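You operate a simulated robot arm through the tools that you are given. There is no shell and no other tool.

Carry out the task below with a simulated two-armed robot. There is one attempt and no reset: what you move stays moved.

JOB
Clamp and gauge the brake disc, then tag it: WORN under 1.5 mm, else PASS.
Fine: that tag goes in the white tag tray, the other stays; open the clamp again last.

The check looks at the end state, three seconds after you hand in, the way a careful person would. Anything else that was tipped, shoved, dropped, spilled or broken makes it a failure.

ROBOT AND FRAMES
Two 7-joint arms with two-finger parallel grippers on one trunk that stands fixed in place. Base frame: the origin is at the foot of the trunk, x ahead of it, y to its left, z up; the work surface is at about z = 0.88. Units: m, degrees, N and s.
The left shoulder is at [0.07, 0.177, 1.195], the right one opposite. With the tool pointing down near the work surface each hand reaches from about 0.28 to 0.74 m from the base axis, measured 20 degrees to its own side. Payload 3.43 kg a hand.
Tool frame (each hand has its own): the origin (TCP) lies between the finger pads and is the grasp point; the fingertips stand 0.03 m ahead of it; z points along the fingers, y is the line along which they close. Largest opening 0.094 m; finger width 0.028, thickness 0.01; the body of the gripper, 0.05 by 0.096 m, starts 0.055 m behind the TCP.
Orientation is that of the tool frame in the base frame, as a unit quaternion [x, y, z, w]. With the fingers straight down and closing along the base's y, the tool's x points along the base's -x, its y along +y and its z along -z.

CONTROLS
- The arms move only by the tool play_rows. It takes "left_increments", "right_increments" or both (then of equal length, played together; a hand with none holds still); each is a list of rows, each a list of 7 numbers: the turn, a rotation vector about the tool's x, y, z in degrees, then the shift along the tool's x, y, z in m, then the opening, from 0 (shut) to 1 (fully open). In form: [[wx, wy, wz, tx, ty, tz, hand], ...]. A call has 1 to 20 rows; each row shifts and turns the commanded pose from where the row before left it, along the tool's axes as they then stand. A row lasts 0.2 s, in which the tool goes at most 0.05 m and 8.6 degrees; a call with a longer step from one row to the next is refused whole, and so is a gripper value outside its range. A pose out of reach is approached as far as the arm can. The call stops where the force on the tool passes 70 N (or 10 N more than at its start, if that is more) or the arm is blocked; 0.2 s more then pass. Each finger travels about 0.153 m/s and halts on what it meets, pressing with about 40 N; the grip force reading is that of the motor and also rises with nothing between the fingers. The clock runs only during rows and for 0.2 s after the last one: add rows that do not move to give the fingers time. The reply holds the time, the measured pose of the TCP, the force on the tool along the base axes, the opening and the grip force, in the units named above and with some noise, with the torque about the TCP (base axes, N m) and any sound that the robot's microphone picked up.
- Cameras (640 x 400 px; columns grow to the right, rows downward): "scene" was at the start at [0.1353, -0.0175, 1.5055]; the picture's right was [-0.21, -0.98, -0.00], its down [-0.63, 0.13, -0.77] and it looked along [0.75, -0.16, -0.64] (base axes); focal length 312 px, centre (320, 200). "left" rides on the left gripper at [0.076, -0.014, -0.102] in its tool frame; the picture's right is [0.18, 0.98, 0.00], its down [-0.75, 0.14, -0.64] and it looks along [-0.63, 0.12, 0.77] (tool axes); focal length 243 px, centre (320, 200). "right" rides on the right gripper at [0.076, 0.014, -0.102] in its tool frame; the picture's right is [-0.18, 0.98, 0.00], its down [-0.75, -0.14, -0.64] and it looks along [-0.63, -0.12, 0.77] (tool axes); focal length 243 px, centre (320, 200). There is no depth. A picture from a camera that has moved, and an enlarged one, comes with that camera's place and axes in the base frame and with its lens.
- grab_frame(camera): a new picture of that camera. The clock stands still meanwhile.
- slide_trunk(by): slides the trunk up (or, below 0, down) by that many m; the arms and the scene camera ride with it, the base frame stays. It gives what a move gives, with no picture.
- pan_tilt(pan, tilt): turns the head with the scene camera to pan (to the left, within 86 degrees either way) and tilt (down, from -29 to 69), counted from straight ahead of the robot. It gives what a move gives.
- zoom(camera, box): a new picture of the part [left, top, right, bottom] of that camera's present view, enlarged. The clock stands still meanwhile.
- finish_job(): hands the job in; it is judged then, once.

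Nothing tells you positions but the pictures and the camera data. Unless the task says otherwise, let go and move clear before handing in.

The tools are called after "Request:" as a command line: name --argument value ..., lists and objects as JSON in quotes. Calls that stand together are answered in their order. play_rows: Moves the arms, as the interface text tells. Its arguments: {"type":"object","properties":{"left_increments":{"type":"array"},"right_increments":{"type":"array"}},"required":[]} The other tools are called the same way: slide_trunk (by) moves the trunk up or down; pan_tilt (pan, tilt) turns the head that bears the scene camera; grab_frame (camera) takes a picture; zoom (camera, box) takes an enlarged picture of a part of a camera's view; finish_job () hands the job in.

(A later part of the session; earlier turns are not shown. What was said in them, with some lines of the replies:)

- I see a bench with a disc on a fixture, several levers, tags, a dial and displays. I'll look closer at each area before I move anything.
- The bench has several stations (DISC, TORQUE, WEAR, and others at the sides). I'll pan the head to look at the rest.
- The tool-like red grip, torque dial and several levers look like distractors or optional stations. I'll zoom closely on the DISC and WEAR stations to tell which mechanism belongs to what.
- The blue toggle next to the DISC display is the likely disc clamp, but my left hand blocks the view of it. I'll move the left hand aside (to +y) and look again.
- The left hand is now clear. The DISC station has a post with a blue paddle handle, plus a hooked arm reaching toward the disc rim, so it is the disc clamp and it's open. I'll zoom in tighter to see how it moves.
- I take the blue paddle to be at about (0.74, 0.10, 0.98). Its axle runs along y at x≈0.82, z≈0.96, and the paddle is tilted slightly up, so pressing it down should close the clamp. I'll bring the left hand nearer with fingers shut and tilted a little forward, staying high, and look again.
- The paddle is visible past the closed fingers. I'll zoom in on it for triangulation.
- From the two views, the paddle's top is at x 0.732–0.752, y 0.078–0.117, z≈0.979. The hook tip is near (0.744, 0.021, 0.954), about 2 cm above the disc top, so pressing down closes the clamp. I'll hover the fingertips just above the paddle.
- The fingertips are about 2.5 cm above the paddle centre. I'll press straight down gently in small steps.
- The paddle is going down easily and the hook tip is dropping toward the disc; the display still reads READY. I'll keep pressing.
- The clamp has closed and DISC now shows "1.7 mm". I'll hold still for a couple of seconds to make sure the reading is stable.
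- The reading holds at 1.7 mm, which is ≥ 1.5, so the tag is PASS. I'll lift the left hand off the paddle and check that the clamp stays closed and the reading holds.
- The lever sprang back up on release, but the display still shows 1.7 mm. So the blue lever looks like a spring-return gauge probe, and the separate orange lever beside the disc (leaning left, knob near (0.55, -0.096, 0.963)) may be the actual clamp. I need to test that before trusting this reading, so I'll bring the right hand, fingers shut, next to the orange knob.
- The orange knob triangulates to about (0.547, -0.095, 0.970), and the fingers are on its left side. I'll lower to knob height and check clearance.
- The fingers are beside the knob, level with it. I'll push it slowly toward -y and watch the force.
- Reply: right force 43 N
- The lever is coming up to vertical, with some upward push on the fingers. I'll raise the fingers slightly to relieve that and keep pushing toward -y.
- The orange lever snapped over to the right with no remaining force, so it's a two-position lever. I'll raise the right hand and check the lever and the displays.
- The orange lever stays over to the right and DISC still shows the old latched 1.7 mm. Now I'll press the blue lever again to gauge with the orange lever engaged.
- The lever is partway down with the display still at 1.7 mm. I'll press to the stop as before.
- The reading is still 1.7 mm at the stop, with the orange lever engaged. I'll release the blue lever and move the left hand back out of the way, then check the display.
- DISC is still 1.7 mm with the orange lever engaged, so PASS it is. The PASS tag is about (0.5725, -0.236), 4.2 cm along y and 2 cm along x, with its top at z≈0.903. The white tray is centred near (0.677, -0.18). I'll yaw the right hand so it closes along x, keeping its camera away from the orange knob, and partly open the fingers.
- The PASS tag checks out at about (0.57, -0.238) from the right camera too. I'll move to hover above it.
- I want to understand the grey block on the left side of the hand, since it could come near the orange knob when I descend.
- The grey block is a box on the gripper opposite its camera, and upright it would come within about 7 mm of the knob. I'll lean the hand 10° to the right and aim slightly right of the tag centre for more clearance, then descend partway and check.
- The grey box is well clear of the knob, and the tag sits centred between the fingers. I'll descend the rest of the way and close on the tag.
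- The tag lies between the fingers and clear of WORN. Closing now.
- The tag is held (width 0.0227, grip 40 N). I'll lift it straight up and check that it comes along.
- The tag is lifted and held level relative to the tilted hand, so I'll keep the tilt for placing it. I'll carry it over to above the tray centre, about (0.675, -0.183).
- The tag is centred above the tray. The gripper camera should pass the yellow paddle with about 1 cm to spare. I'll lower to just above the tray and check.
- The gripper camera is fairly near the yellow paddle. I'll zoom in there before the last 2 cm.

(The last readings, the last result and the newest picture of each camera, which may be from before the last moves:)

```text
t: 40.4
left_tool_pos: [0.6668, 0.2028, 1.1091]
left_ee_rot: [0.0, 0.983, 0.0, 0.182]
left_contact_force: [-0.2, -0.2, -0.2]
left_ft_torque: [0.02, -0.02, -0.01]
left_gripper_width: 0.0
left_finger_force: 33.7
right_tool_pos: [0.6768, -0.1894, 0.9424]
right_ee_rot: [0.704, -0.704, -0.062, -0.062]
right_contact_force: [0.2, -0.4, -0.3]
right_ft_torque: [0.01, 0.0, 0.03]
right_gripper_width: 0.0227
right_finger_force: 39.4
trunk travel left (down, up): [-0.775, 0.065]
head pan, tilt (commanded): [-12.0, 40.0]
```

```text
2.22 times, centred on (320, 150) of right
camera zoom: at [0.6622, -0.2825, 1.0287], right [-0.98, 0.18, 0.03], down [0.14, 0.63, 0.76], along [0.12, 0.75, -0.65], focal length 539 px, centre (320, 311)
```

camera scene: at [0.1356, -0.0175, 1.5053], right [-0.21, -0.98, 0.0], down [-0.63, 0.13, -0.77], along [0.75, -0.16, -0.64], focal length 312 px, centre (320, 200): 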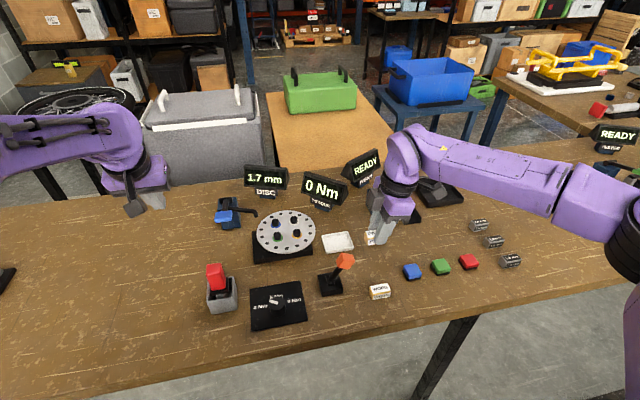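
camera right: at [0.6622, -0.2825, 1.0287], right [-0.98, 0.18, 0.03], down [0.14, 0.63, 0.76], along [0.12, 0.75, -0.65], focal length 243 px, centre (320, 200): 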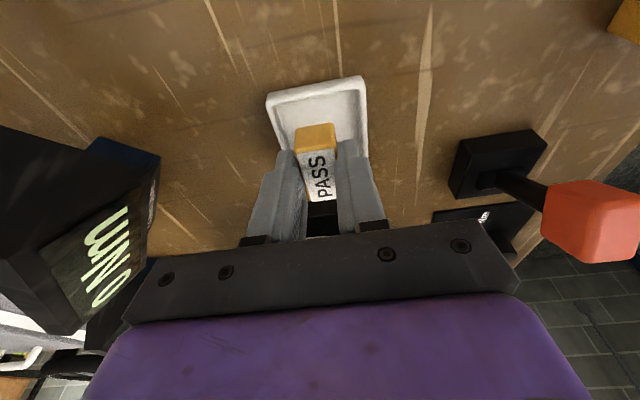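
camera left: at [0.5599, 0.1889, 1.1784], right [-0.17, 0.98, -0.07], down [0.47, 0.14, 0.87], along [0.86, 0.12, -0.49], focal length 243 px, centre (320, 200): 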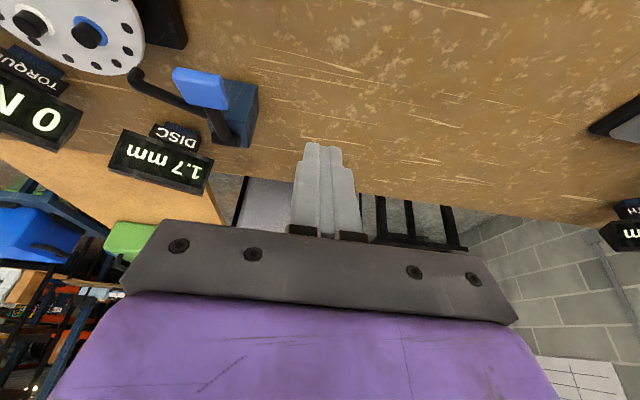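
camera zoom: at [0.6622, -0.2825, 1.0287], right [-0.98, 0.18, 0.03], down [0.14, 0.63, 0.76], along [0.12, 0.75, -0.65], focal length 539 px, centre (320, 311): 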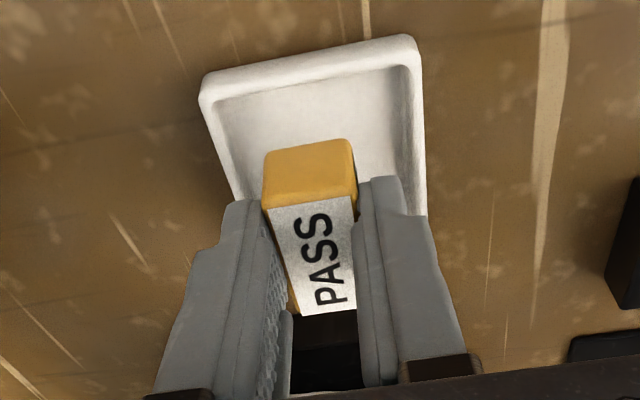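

The camera's lowest corner is at z≈1.015 and x≈0.66, so it will stay above and in front of the paddle (x 0.685+, top at z≈0.979). I'll lower the last 2 cm gently.

Request:
play_rows --right_increments '[[0, 0, 0, 0.001, 0, 0.006, 0], [0, 0, 0, 0.001, 0, 0.006, 0], [0, 0, 0, 0.0007, 0, 0.004, 0], [0, 0, 0, 0, 0, 0, 0]]'

Request:
zoom --camera "scene" --box '[310, 200, 410, 280]'

Request:
zoom --camera "right" --box '[250, 60, 390, 240]'

```text
t: 41.4
left_tool_pos: [0.6681, 0.2029, 1.1108]
left_ee_rot: [0.0, 0.983, 0.001, 0.182]
left_contact_force: [-0.3, -0.4, -0.2]
left_ft_torque: [-0.01, 0.03, 0.02]
left_gripper_width: 0.0
left_finger_force: 33.4
right_tool_pos: [0.6777, -0.1902, 0.9259]
right_ee_rot: [0.705, -0.704, -0.061, -0.062]
right_contact_force: [0.2, 0.0, -0.1]
right_ft_torque: [-0.02, 0.03, -0.04]
right_gripper_width: 0.0227
right_finger_force: 40.4
trunk travel left (down, up): [-0.775, 0.065]
head pan, tilt (commanded): [-12.0, 40.0]
```

```text
5.00 times, centred on (360, 240) of scene
camera zoom: at [0.1354, -0.0172, 1.5053], right [-0.21, -0.98, 0.0], down [-0.63, 0.13, -0.77], along [0.75, -0.16, -0.64], focal length 1562 px, centre (120, 0)
```

zoom: 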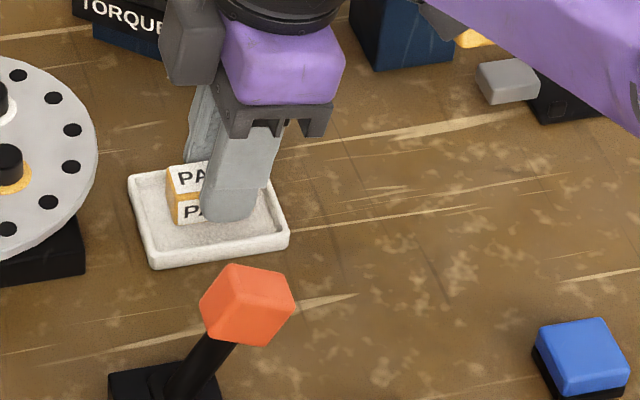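

```text
2.22 times, centred on (320, 150) of right
camera zoom: at [0.6618, -0.2819, 1.0137], right [-0.98, 0.18, 0.03], down [0.14, 0.63, 0.76], along [0.12, 0.75, -0.65], focal length 539 px, centre (320, 311)
```

zoom: 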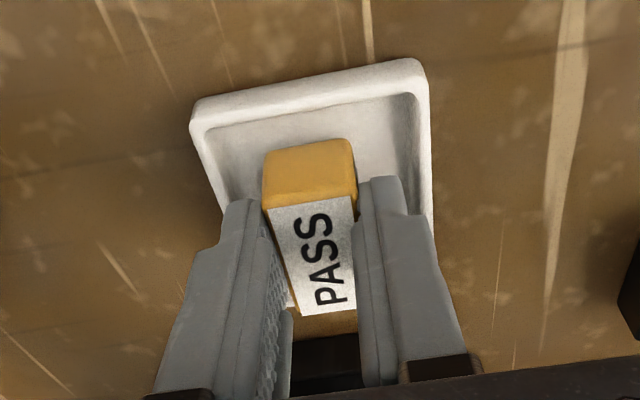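

The tag is inside the tray just above the floor, sitting about 3 mm toward the back rim. I'll nudge it 3 mm toward me and lower until I feel contact.

Request:
play_rows --right_increments '[[0, 0, 0, 0, 0.003, 0, 0], [0, 0, 0, 0.0004, 0, 0.002, 0], [0, 0, 0, 0.0004, 0, 0.002, 0], [0, 0, 0, 0, 0, 0, 0]]'

Request:
zoom --camera "right" --box '[250, 60, 390, 240]'

```text
t: 42.4
left_tool_pos: [0.6672, 0.2032, 1.1118]
left_ee_rot: [0.0, 0.983, 0.0, 0.184]
left_contact_force: [0.6, 0.1, 0.4]
left_ft_torque: [0.01, 0.02, 0.01]
left_gripper_width: 0.0
left_finger_force: 33.4
right_tool_pos: [0.6746, -0.1889, 0.9231]
right_ee_rot: [0.705, -0.704, -0.061, -0.062]
right_contact_force: [1.8, -0.3, 9.1]
right_ft_torque: [0.04, -0.03, -0.02]
right_gripper_width: 0.0227
right_finger_force: 40.0
trunk travel left (down, up): [-0.775, 0.065]
head pan, tilt (commanded): [-12.0, 40.0]
```

```text
2.22 times, centred on (320, 150) of right
camera zoom: at [0.6589, -0.2821, 1.0112], right [-0.98, 0.18, 0.03], down [0.14, 0.63, 0.76], along [0.12, 0.76, -0.64], focal length 539 px, centre (320, 311)
```

zoom: 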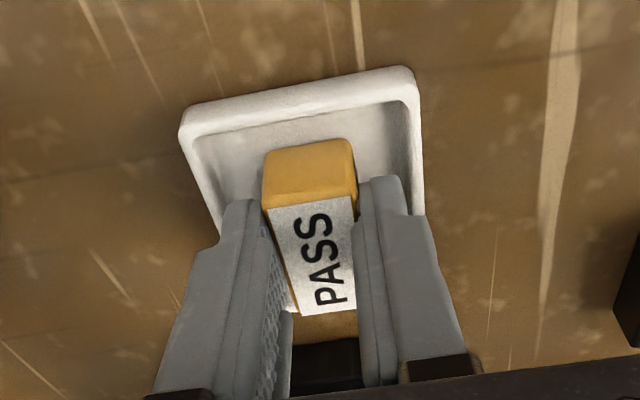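

There is 9 N of contact, so the tag is resting on the tray floor. I'll open slightly and lift straight up.

Request:
play_rows --right_increments '[[0, 0, 0, -0.0003, 0, -0.0015, 0.22], [0, 0, 0, 0, 0, 0, 0.3], [0, 0, 0, 0, 0, 0, 0.33], [0, 0, 0, 0, 0, 0, 0.33]]'

Request:
zoom --camera "right" --box '[250, 60, 390, 240]'

```text
t: 43.4
left_tool_pos: [0.6676, 0.2026, 1.1096]
left_ee_rot: [0.0, 0.983, 0.0, 0.182]
left_contact_force: [0.0, -0.6, -1.2]
left_ft_torque: [0.0, -0.01, -0.02]
left_gripper_width: 0.0002
left_finger_force: 32.6
right_tool_pos: [0.6754, -0.1896, 0.923]
right_ee_rot: [-0.704, 0.705, 0.061, 0.061]
right_contact_force: [0.1, -0.4, -0.2]
right_ft_torque: [0.01, -0.02, -0.01]
right_gripper_width: 0.031
right_finger_force: 0.0
trunk travel left (down, up): [-0.775, 0.065]
head pan, tilt (commanded): [-12.0, 40.0]
```

```text
2.22 times, centred on (320, 150) of right
camera zoom: at [0.6594, -0.2822, 1.0113], right [-0.98, 0.18, 0.03], down [0.14, 0.63, 0.76], along [0.12, 0.75, -0.65], focal length 539 px, centre (320, 311)
```

zoom: 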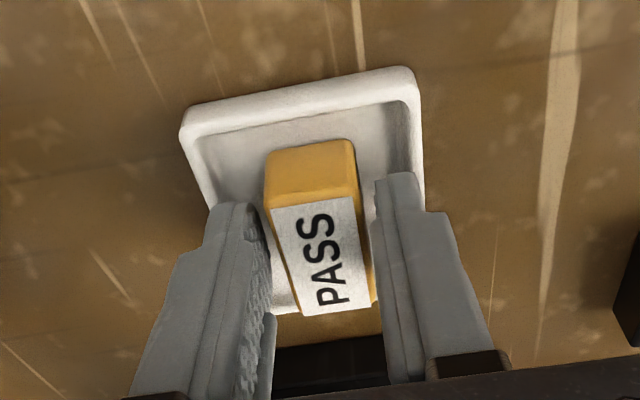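

The tag is released and the tray hasn't moved. Lifting straight up now.

Request:
play_rows --right_increments '[[0, 0, 0, -0.0017, 0, -0.0098, 0.33], [0, 0, 0, -0.0035, 0, -0.0197, 0.33], [0, 0, 0, -0.0035, 0, -0.0197, 0.33], [0, 0, 0, -0.0035, 0, -0.0197, 0.33], [0, 0, 0, -0.0035, 0, -0.0197, 0.33], [0, 0, 0, -0.0035, 0, -0.0197, 0.33], [0, 0, 0, 0, 0, 0, 0.33]]'

Request:
grab_frame --camera "right"

Request:
zoom --camera "scene" --box '[310, 200, 410, 300]'

```text
t: 45.0
left_tool_pos: [0.6677, 0.2023, 1.1103]
left_ee_rot: [-0.001, 0.983, 0.0, 0.182]
left_contact_force: [-0.5, -0.3, 1.0]
left_ft_torque: [0.04, 0.0, 0.0]
left_gripper_width: 0.0003
left_finger_force: 33.0
right_tool_pos: [0.6736, -0.1891, 1.0326]
right_ee_rot: [-0.704, 0.705, 0.062, 0.062]
right_contact_force: [-0.1, 0.6, 0.0]
right_ft_torque: [0.01, 0.02, -0.03]
right_gripper_width: 0.0307
right_finger_force: 0.0
trunk travel left (down, up): [-0.775, 0.065]
head pan, tilt (commanded): [-12.0, 40.0]
```

```text
taken
camera right: at [0.658, -0.2822, 1.1207], right [-0.98, 0.18, 0.03], down [0.14, 0.63, 0.76], along [0.12, 0.75, -0.65], focal length 243 px, centre (320, 200)
```

right: 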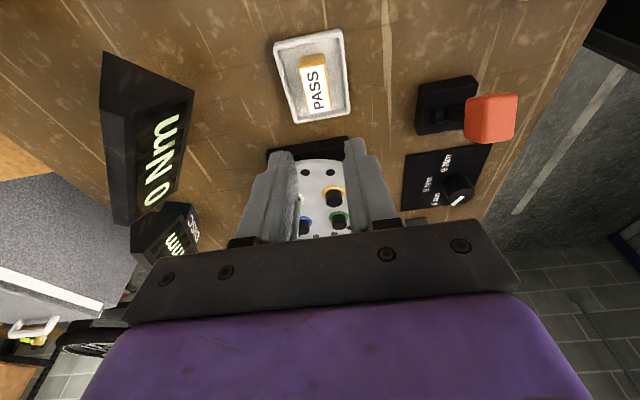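

```text
4.00 times, centred on (360, 250) of scene
camera zoom: at [0.1356, -0.0173, 1.5053], right [-0.21, -0.98, 0.0], down [-0.63, 0.13, -0.77], along [0.75, -0.16, -0.64], focal length 1249 px, centre (160, 0)
```

zoom: 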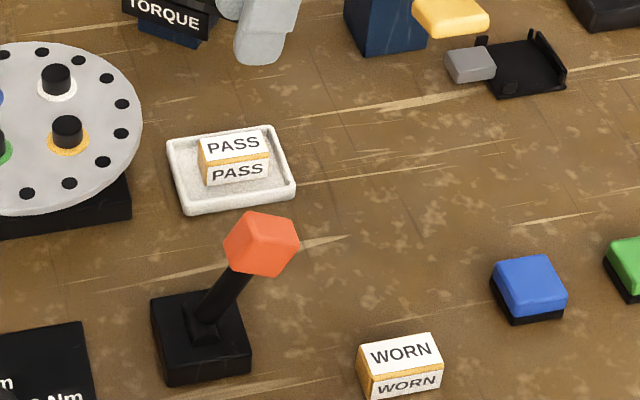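

PASS sits flat in the white tray and WORN is untouched. Next I open the clamp by throwing the orange lever back to the left. I'll raise the right hand, shut the fingers and return to the plain downward orientation.

Request:
play_rows --right_increments '[[0, 0, 0, -0.0052, 0, -0.0296, 0.33], [0, 0, 0, -0.0052, 0, -0.0296, 0.33], [0, 5, 0, 0, 0, 0, 0.2], [0, 5, 0, 0, 0, 0, 0], [0, 0, 8.2, 0, 0, 0, 0], [0, 0, 8.2, 0, 0, 0, 0], [0, 0, 8.2, 0, 0, 0, 0], [0, 0, 8.2, 0, 0, 0, 0], [0, 0, 8.2, 0, 0, 0, 0], [0, 0, 8.2, 0, 0, 0, 0], [0, 0, 8.2, 0, 0, 0, 0], [0, 0, 8.2, 0, 0, 0, 0], [0, 0, 8.2, 0, 0, 0, 0], [0, 0, 8.2, 0, 0, 0, 0], [0, 0, 8, 0, 0, 0, 0], [0, 0, 0, 0, 0, 0, 0]]'

Request:
grab_frame --camera "scene"

```text
t: 48.4
left_tool_pos: [0.6669, 0.2027, 1.1092]
left_ee_rot: [0.0, 0.983, 0.0, 0.182]
left_contact_force: [-0.6, -0.3, -0.6]
left_ft_torque: [-0.05, 0.01, 0.01]
left_gripper_width: 0.0
left_finger_force: 32.9
right_tool_pos: [0.6745, -0.1887, 1.0943]
right_ee_rot: [0.002, 1.0, 0.0, 0.001]
right_contact_force: [0.8, -0.3, -0.2]
right_ft_torque: [0.02, 0.0, -0.02]
right_gripper_width: 0.0
right_finger_force: 32.4
trunk travel left (down, up): [-0.775, 0.065]
head pan, tilt (commanded): [-12.0, 40.0]
```

```text
taken
camera scene: at [0.1354, -0.0172, 1.5053], right [-0.21, -0.98, 0.0], down [-0.63, 0.13, -0.77], along [0.75, -0.16, -0.64], focal length 312 px, centre (320, 200)
```

scene: 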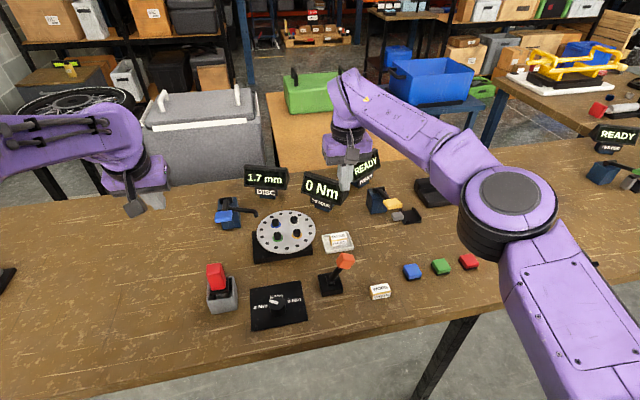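

The hand is back in its plain orientation. I'll move to the right side of the orange knob, staying above it.

Request:
play_rows --right_increments '[[0, 0, 0, 0.0255, -0.0055, 0.0088, 0], [0, 0, 0, 0.0255, -0.0055, 0.0088, 0], [0, 0, 0, 0.0255, -0.0055, 0.0088, 0], [0, 0, 0, 0.0255, -0.0055, 0.0088, 0], [0, 0, 0, 0.0255, -0.0055, 0.0088, 0], [0, 0, 0, 0, 0, 0, 0]]'

Request:
grab_frame --camera "right"

Request:
zoom --camera "scene" --box '[300, 200, 400, 300]'

```text
t: 49.8
left_tool_pos: [0.6679, 0.2032, 1.11]
left_ee_rot: [0.0, 0.983, 0.0, 0.181]
left_contact_force: [-0.2, -0.6, -0.5]
left_ft_torque: [-0.05, 0.01, -0.02]
left_gripper_width: 0.0
left_finger_force: 33.0
right_tool_pos: [0.5481, -0.2143, 1.0507]
right_ee_rot: [0.001, 1.0, 0.0, 0.0]
right_contact_force: [0.0, -0.3, -0.2]
right_ft_torque: [-0.05, 0.02, -0.01]
right_gripper_width: 0.0
right_finger_force: 32.8
trunk travel left (down, up): [-0.775, 0.065]
head pan, tilt (commanded): [-12.0, 40.0]
```

```text
taken
camera right: at [0.4705, -0.2004, 1.1529], right [0.19, 0.98, 0.0], down [0.75, -0.14, 0.64], along [0.63, -0.12, -0.77], focal length 243 px, centre (320, 200)
```

right: 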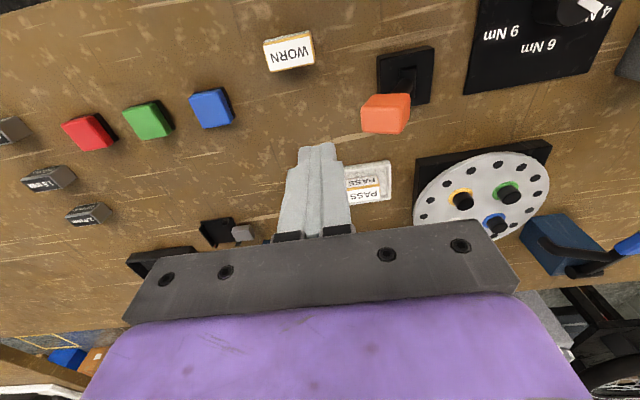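

```text
4.00 times, centred on (350, 250) of scene
camera zoom: at [0.1357, -0.0165, 1.5053], right [-0.21, -0.98, 0.0], down [-0.63, 0.13, -0.77], along [0.75, -0.16, -0.64], focal length 1249 px, centre (200, 0)
```

zoom: 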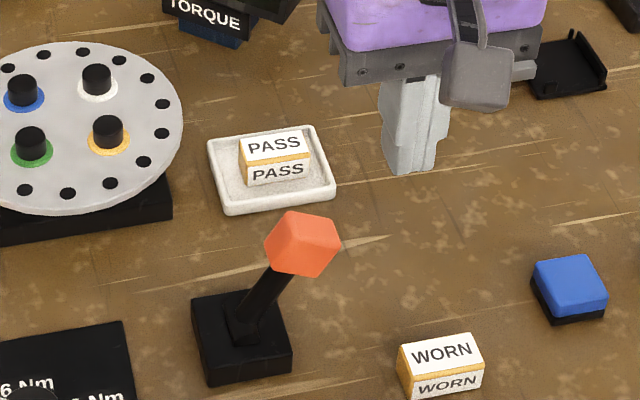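

The knob triangulates to about (0.551, -0.163, 0.962), with the fingers to its right. I'll lower to knob height.

Request:
play_rows --right_increments '[[0, 0, 0, -0.001, 0, 0.018, 0], [0, 0, 0, -0.001, 0, 0.018, 0], [0, 0, 0, 0, 0, 0.018, 0], [0, 0, 0, 0, 0, 0.018, 0], [0, 0, 0, 0, 0, 0, 0]]'

Request:
zoom --camera "scene" --box '[300, 200, 400, 300]'

Request:
grab_frame --camera "right"

```text
t: 51.0
left_tool_pos: [0.6689, 0.2027, 1.1095]
left_ee_rot: [0.0, 0.983, 0.0, 0.182]
left_contact_force: [0.2, 0.3, -0.1]
left_ft_torque: [-0.01, 0.05, -0.01]
left_gripper_width: 0.0
left_finger_force: 33.3
right_tool_pos: [0.5467, -0.2167, 0.977]
right_ee_rot: [0.0, 1.0, 0.0, 0.0]
right_contact_force: [-0.1, 0.1, -0.4]
right_ft_torque: [-0.01, 0.04, -0.01]
right_gripper_width: 0.0
right_finger_force: 32.8
trunk travel left (down, up): [-0.775, 0.065]
head pan, tilt (commanded): [-12.0, 40.0]
```

```text
4.00 times, centred on (350, 250) of scene
camera zoom: at [0.1352, -0.017, 1.5053], right [-0.21, -0.98, 0.0], down [-0.63, 0.13, -0.77], along [0.75, -0.16, -0.64], focal length 1249 px, centre (200, 0)
```

zoom: 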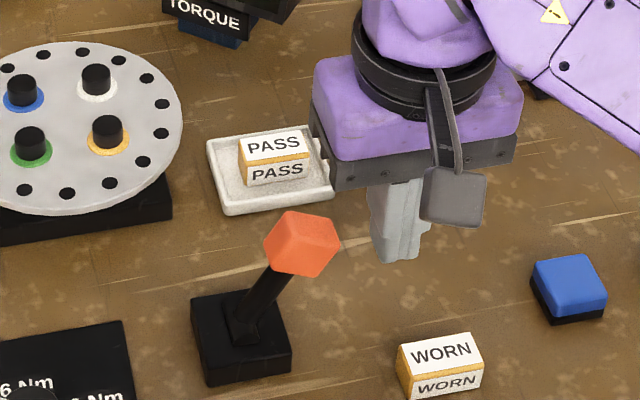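

```text
taken
camera right: at [0.4714, -0.2016, 1.0796], right [0.18, 0.98, 0.0], down [0.75, -0.14, 0.64], along [0.63, -0.12, -0.77], focal length 243 px, centre (320, 200)
```

right: 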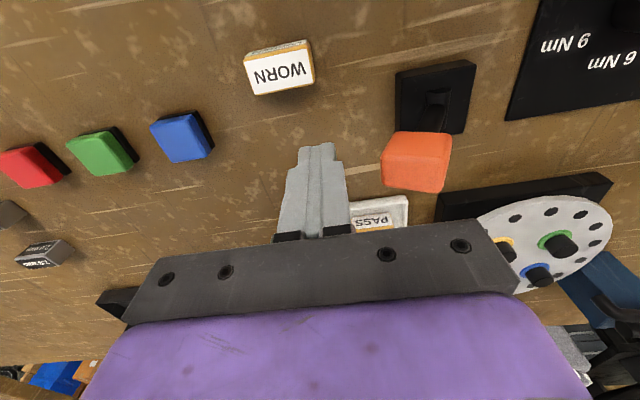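

The fingers are level with the knob. I'll push it back toward +y, rising slightly to follow the knob's arc.

Request:
play_rows --right_increments '[[0, 0, 0, 0, 0.01, 0, 0], [0, 0, 0, 0, 0.01, 0, 0], [0, 0, 0, 0, 0.008, -0.001, 0], [0, 0, 0, 0, 0.008, -0.003, 0], [0, 0, 0, 0, 0.008, -0.003, 0], [0, 0, 0, 0, 0.008, -0.002, 0]]'

Request:
zoom --camera "scene" --box '[280, 200, 380, 300]'

```text
t: 52.4
left_tool_pos: [0.6678, 0.2012, 1.1098]
left_ee_rot: [0.0, 0.983, 0.0, 0.183]
left_contact_force: [0.6, -0.5, -0.3]
left_ft_torque: [-0.01, -0.02, 0.02]
left_gripper_width: 0.0
left_finger_force: 33.4
right_tool_pos: [0.5483, -0.1652, 0.9863]
right_ee_rot: [0.0, 1.0, 0.0, -0.001]
right_contact_force: [-0.7, -1.1, -0.6]
right_ft_torque: [-0.01, 0.01, -0.01]
right_gripper_width: 0.0
right_finger_force: 33.6
trunk travel left (down, up): [-0.775, 0.065]
head pan, tilt (commanded): [-12.0, 40.0]
```

```text
4.00 times, centred on (330, 250) of scene
camera zoom: at [0.1354, -0.0174, 1.5053], right [-0.21, -0.98, 0.0], down [-0.63, 0.13, -0.77], along [0.75, -0.16, -0.64], focal length 1249 px, centre (280, 0)
```

zoom: 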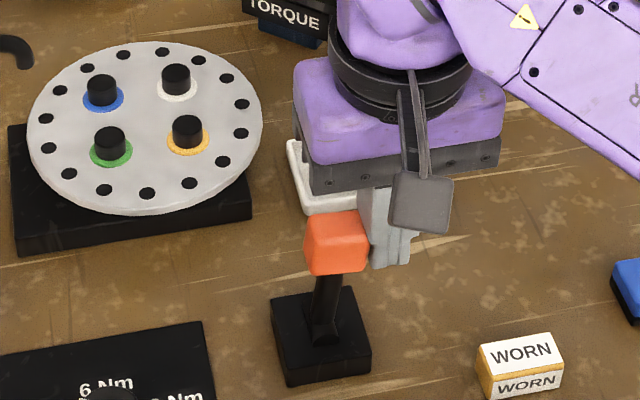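

The lever is near vertical with almost no force. I'll keep pushing to the left.

Request:
play_rows --right_increments '[[0, 0, 0, 0, 0.008, 0, 0], [0, 0, 0, 0, 0.008, 0, 0], [0, 0, 0, 0, 0.008, 0.001, 0], [0, 0, 0, 0, 0, 0, 0]]'

Request:
zoom --camera "scene" --box '[280, 200, 380, 300]'

Request:
grab_frame --camera "right"

```text
t: 53.4
left_tool_pos: [0.6677, 0.2023, 1.1097]
left_ee_rot: [0.0, 0.983, -0.001, 0.182]
left_contact_force: [0.5, -0.1, -0.4]
left_ft_torque: [0.01, -0.01, -0.01]
left_gripper_width: 0.0001
left_finger_force: 33.1
right_tool_pos: [0.5474, -0.1399, 0.986]
right_ee_rot: [-0.001, 1.0, 0.001, -0.002]
right_contact_force: [-0.1, 0.6, 0.3]
right_ft_torque: [0.02, 0.01, -0.01]
right_gripper_width: 0.0
right_finger_force: 32.9
trunk travel left (down, up): [-0.775, 0.065]
head pan, tilt (commanded): [-12.0, 40.0]
```

```text
4.00 times, centred on (330, 250) of scene
camera zoom: at [0.1351, -0.0177, 1.5052], right [-0.21, -0.98, 0.0], down [-0.63, 0.13, -0.77], along [0.75, -0.16, -0.64], focal length 1249 px, centre (280, 0)
```

zoom: 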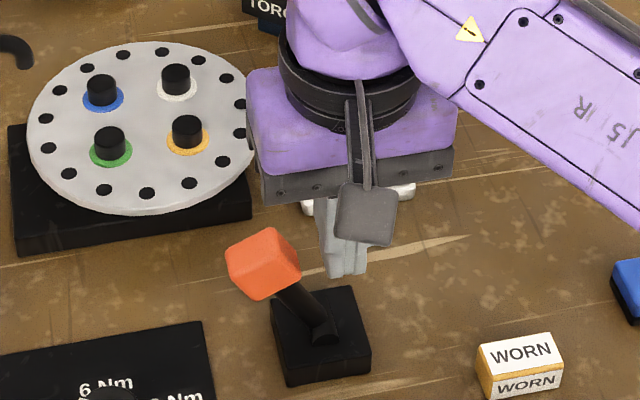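

```text
taken
camera right: at [0.4707, -0.1261, 1.0877], right [0.18, 0.98, 0.0], down [0.75, -0.14, 0.64], along [0.63, -0.12, -0.77], focal length 243 px, centre (320, 200)
```

right: 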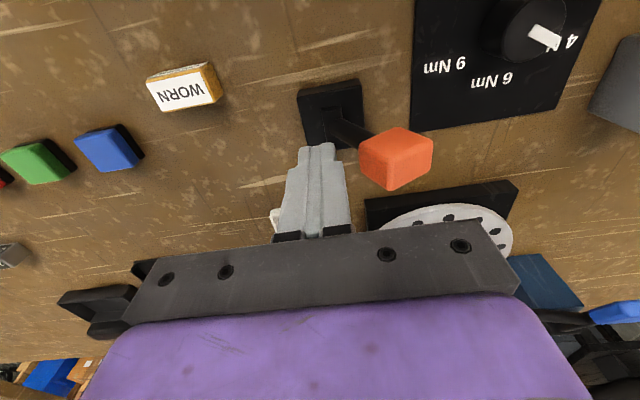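

The lever snapped back to its original left (open) position. I'll raise the right hand, move it clear, and inspect everything.

Request:
play_rows --right_increments '[[0, 0, 0, 0, -0.005, -0.02, 0], [0, 0, 0, 0, 0, -0.03, 0], [0, 0, 0, 0, 0, -0.03, 0], [0, 0, 0, 0, 0, -0.03, 0], [0, 0, 0, 0.01, -0.04, -0.02, 0], [0, 0, 0, 0.01, -0.04, -0.02, 0], [0, 0, 0, 0.01, -0.04, -0.02, 0], [0, 0, 0, 0.01, -0.04, -0.02, 0], [0, 0, 0, 0.01, -0.04, -0.02, 0], [0, 0, 0, 0.01, -0.03, -0.01, 0], [0, 0, 0, 0, 0, 0, 0]]'

Request:
grab_frame --camera "scene"

Request:
zoom --camera "scene" --box '[200, 155, 420, 310]'

Request:
zoom --camera "scene" --box '[300, 250, 350, 300]'

Request:
zoom --camera "scene" --box '[200, 160, 300, 240]'

```text
t: 55.8
left_tool_pos: [0.6678, 0.2025, 1.1096]
left_ee_rot: [0.0, 0.983, 0.0, 0.182]
left_contact_force: [0.4, -0.4, -0.1]
left_ft_torque: [0.0, 0.0, 0.0]
left_gripper_width: 0.0
left_finger_force: 33.1
right_tool_pos: [0.4892, -0.3736, 1.2032]
right_ee_rot: [0.0, 1.0, 0.0, 0.0]
right_contact_force: [0.3, -0.7, -0.4]
right_ft_torque: [-0.03, 0.02, -0.01]
right_gripper_width: 0.0002
right_finger_force: 32.6
trunk travel left (down, up): [-0.775, 0.065]
head pan, tilt (commanded): [-12.0, 40.0]
```

```text
taken
camera scene: at [0.1359, -0.017, 1.5052], right [-0.21, -0.98, 0.0], down [-0.63, 0.13, -0.77], along [0.75, -0.16, -0.64], focal length 312 px, centre (320, 200)
```

scene: 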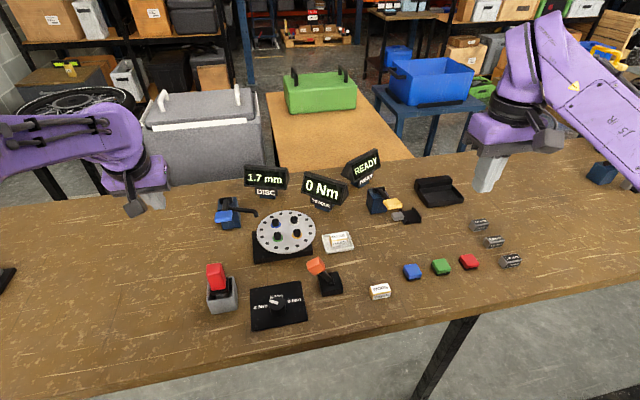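

```text
2.58 times, centred on (310, 232) of scene
camera zoom: at [0.1359, -0.017, 1.5052], right [-0.21, -0.98, 0.0], down [-0.63, 0.13, -0.77], along [0.75, -0.16, -0.64], focal length 806 px, centre (346, 116)
```

zoom: 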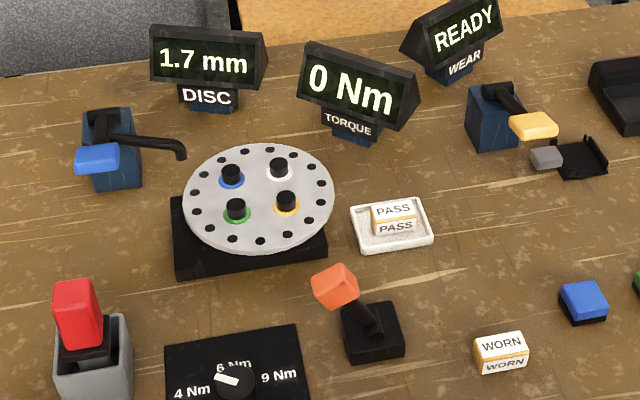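

```text
8.00 times, centred on (325, 275) of scene
camera zoom: at [0.1359, -0.017, 1.5052], right [-0.21, -0.98, 0.0], down [-0.63, 0.13, -0.77], along [0.75, -0.16, -0.64], focal length 2498 px, centre (280, -400)
```

zoom: 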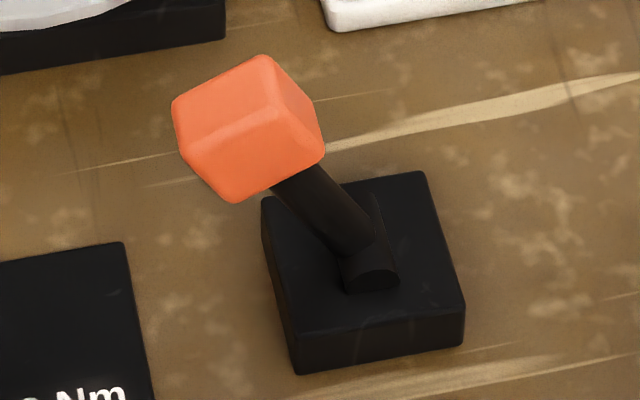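

```text
5.00 times, centred on (250, 200) of scene
camera zoom: at [0.1359, -0.017, 1.5052], right [-0.21, -0.98, 0.0], down [-0.63, 0.13, -0.77], along [0.75, -0.16, -0.64], focal length 1562 px, centre (670, 200)
```

zoom: 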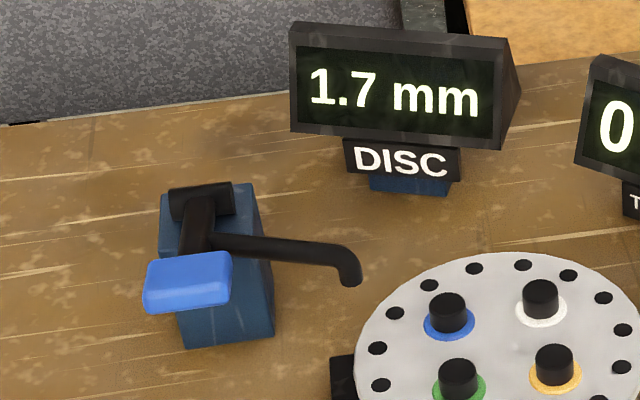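

Everything checks out. DISC reads 1.7 mm, so PASS is flat inside the white tray and WORN is where it was. The orange clamp lever is back in its starting open position, the blue gauge lever is up, and both hands are clear and empty. Handing in.

Request:
finish_job

```text
The job is handed in.
```

The brake disc gauged 1.7 mm, so I tagged it PASS. The PASS tag is in the white tray, the WORN tag is where it was, and the clamp is open again. The job is handed in, but I haven't seen the check's result.

- **Which lever is the clamp:** nothing on the bench is labelled as the clamp. I took it to be the orange two-position lever beside the disc, and the blue spring-return lever to be the gauge. Both are back in their starting positions.
- **Order of gauging:** I pressed the blue lever once before clamping, because I first took it for the clamp. I then threw the orange lever, pressed blue again and got 1.7 mm both times. I can't rule out that the display simply kept the first reading.

The DISC display still shows 1.7 mm. I saw nothing else tipped or moved, and both hands are empty and clear.
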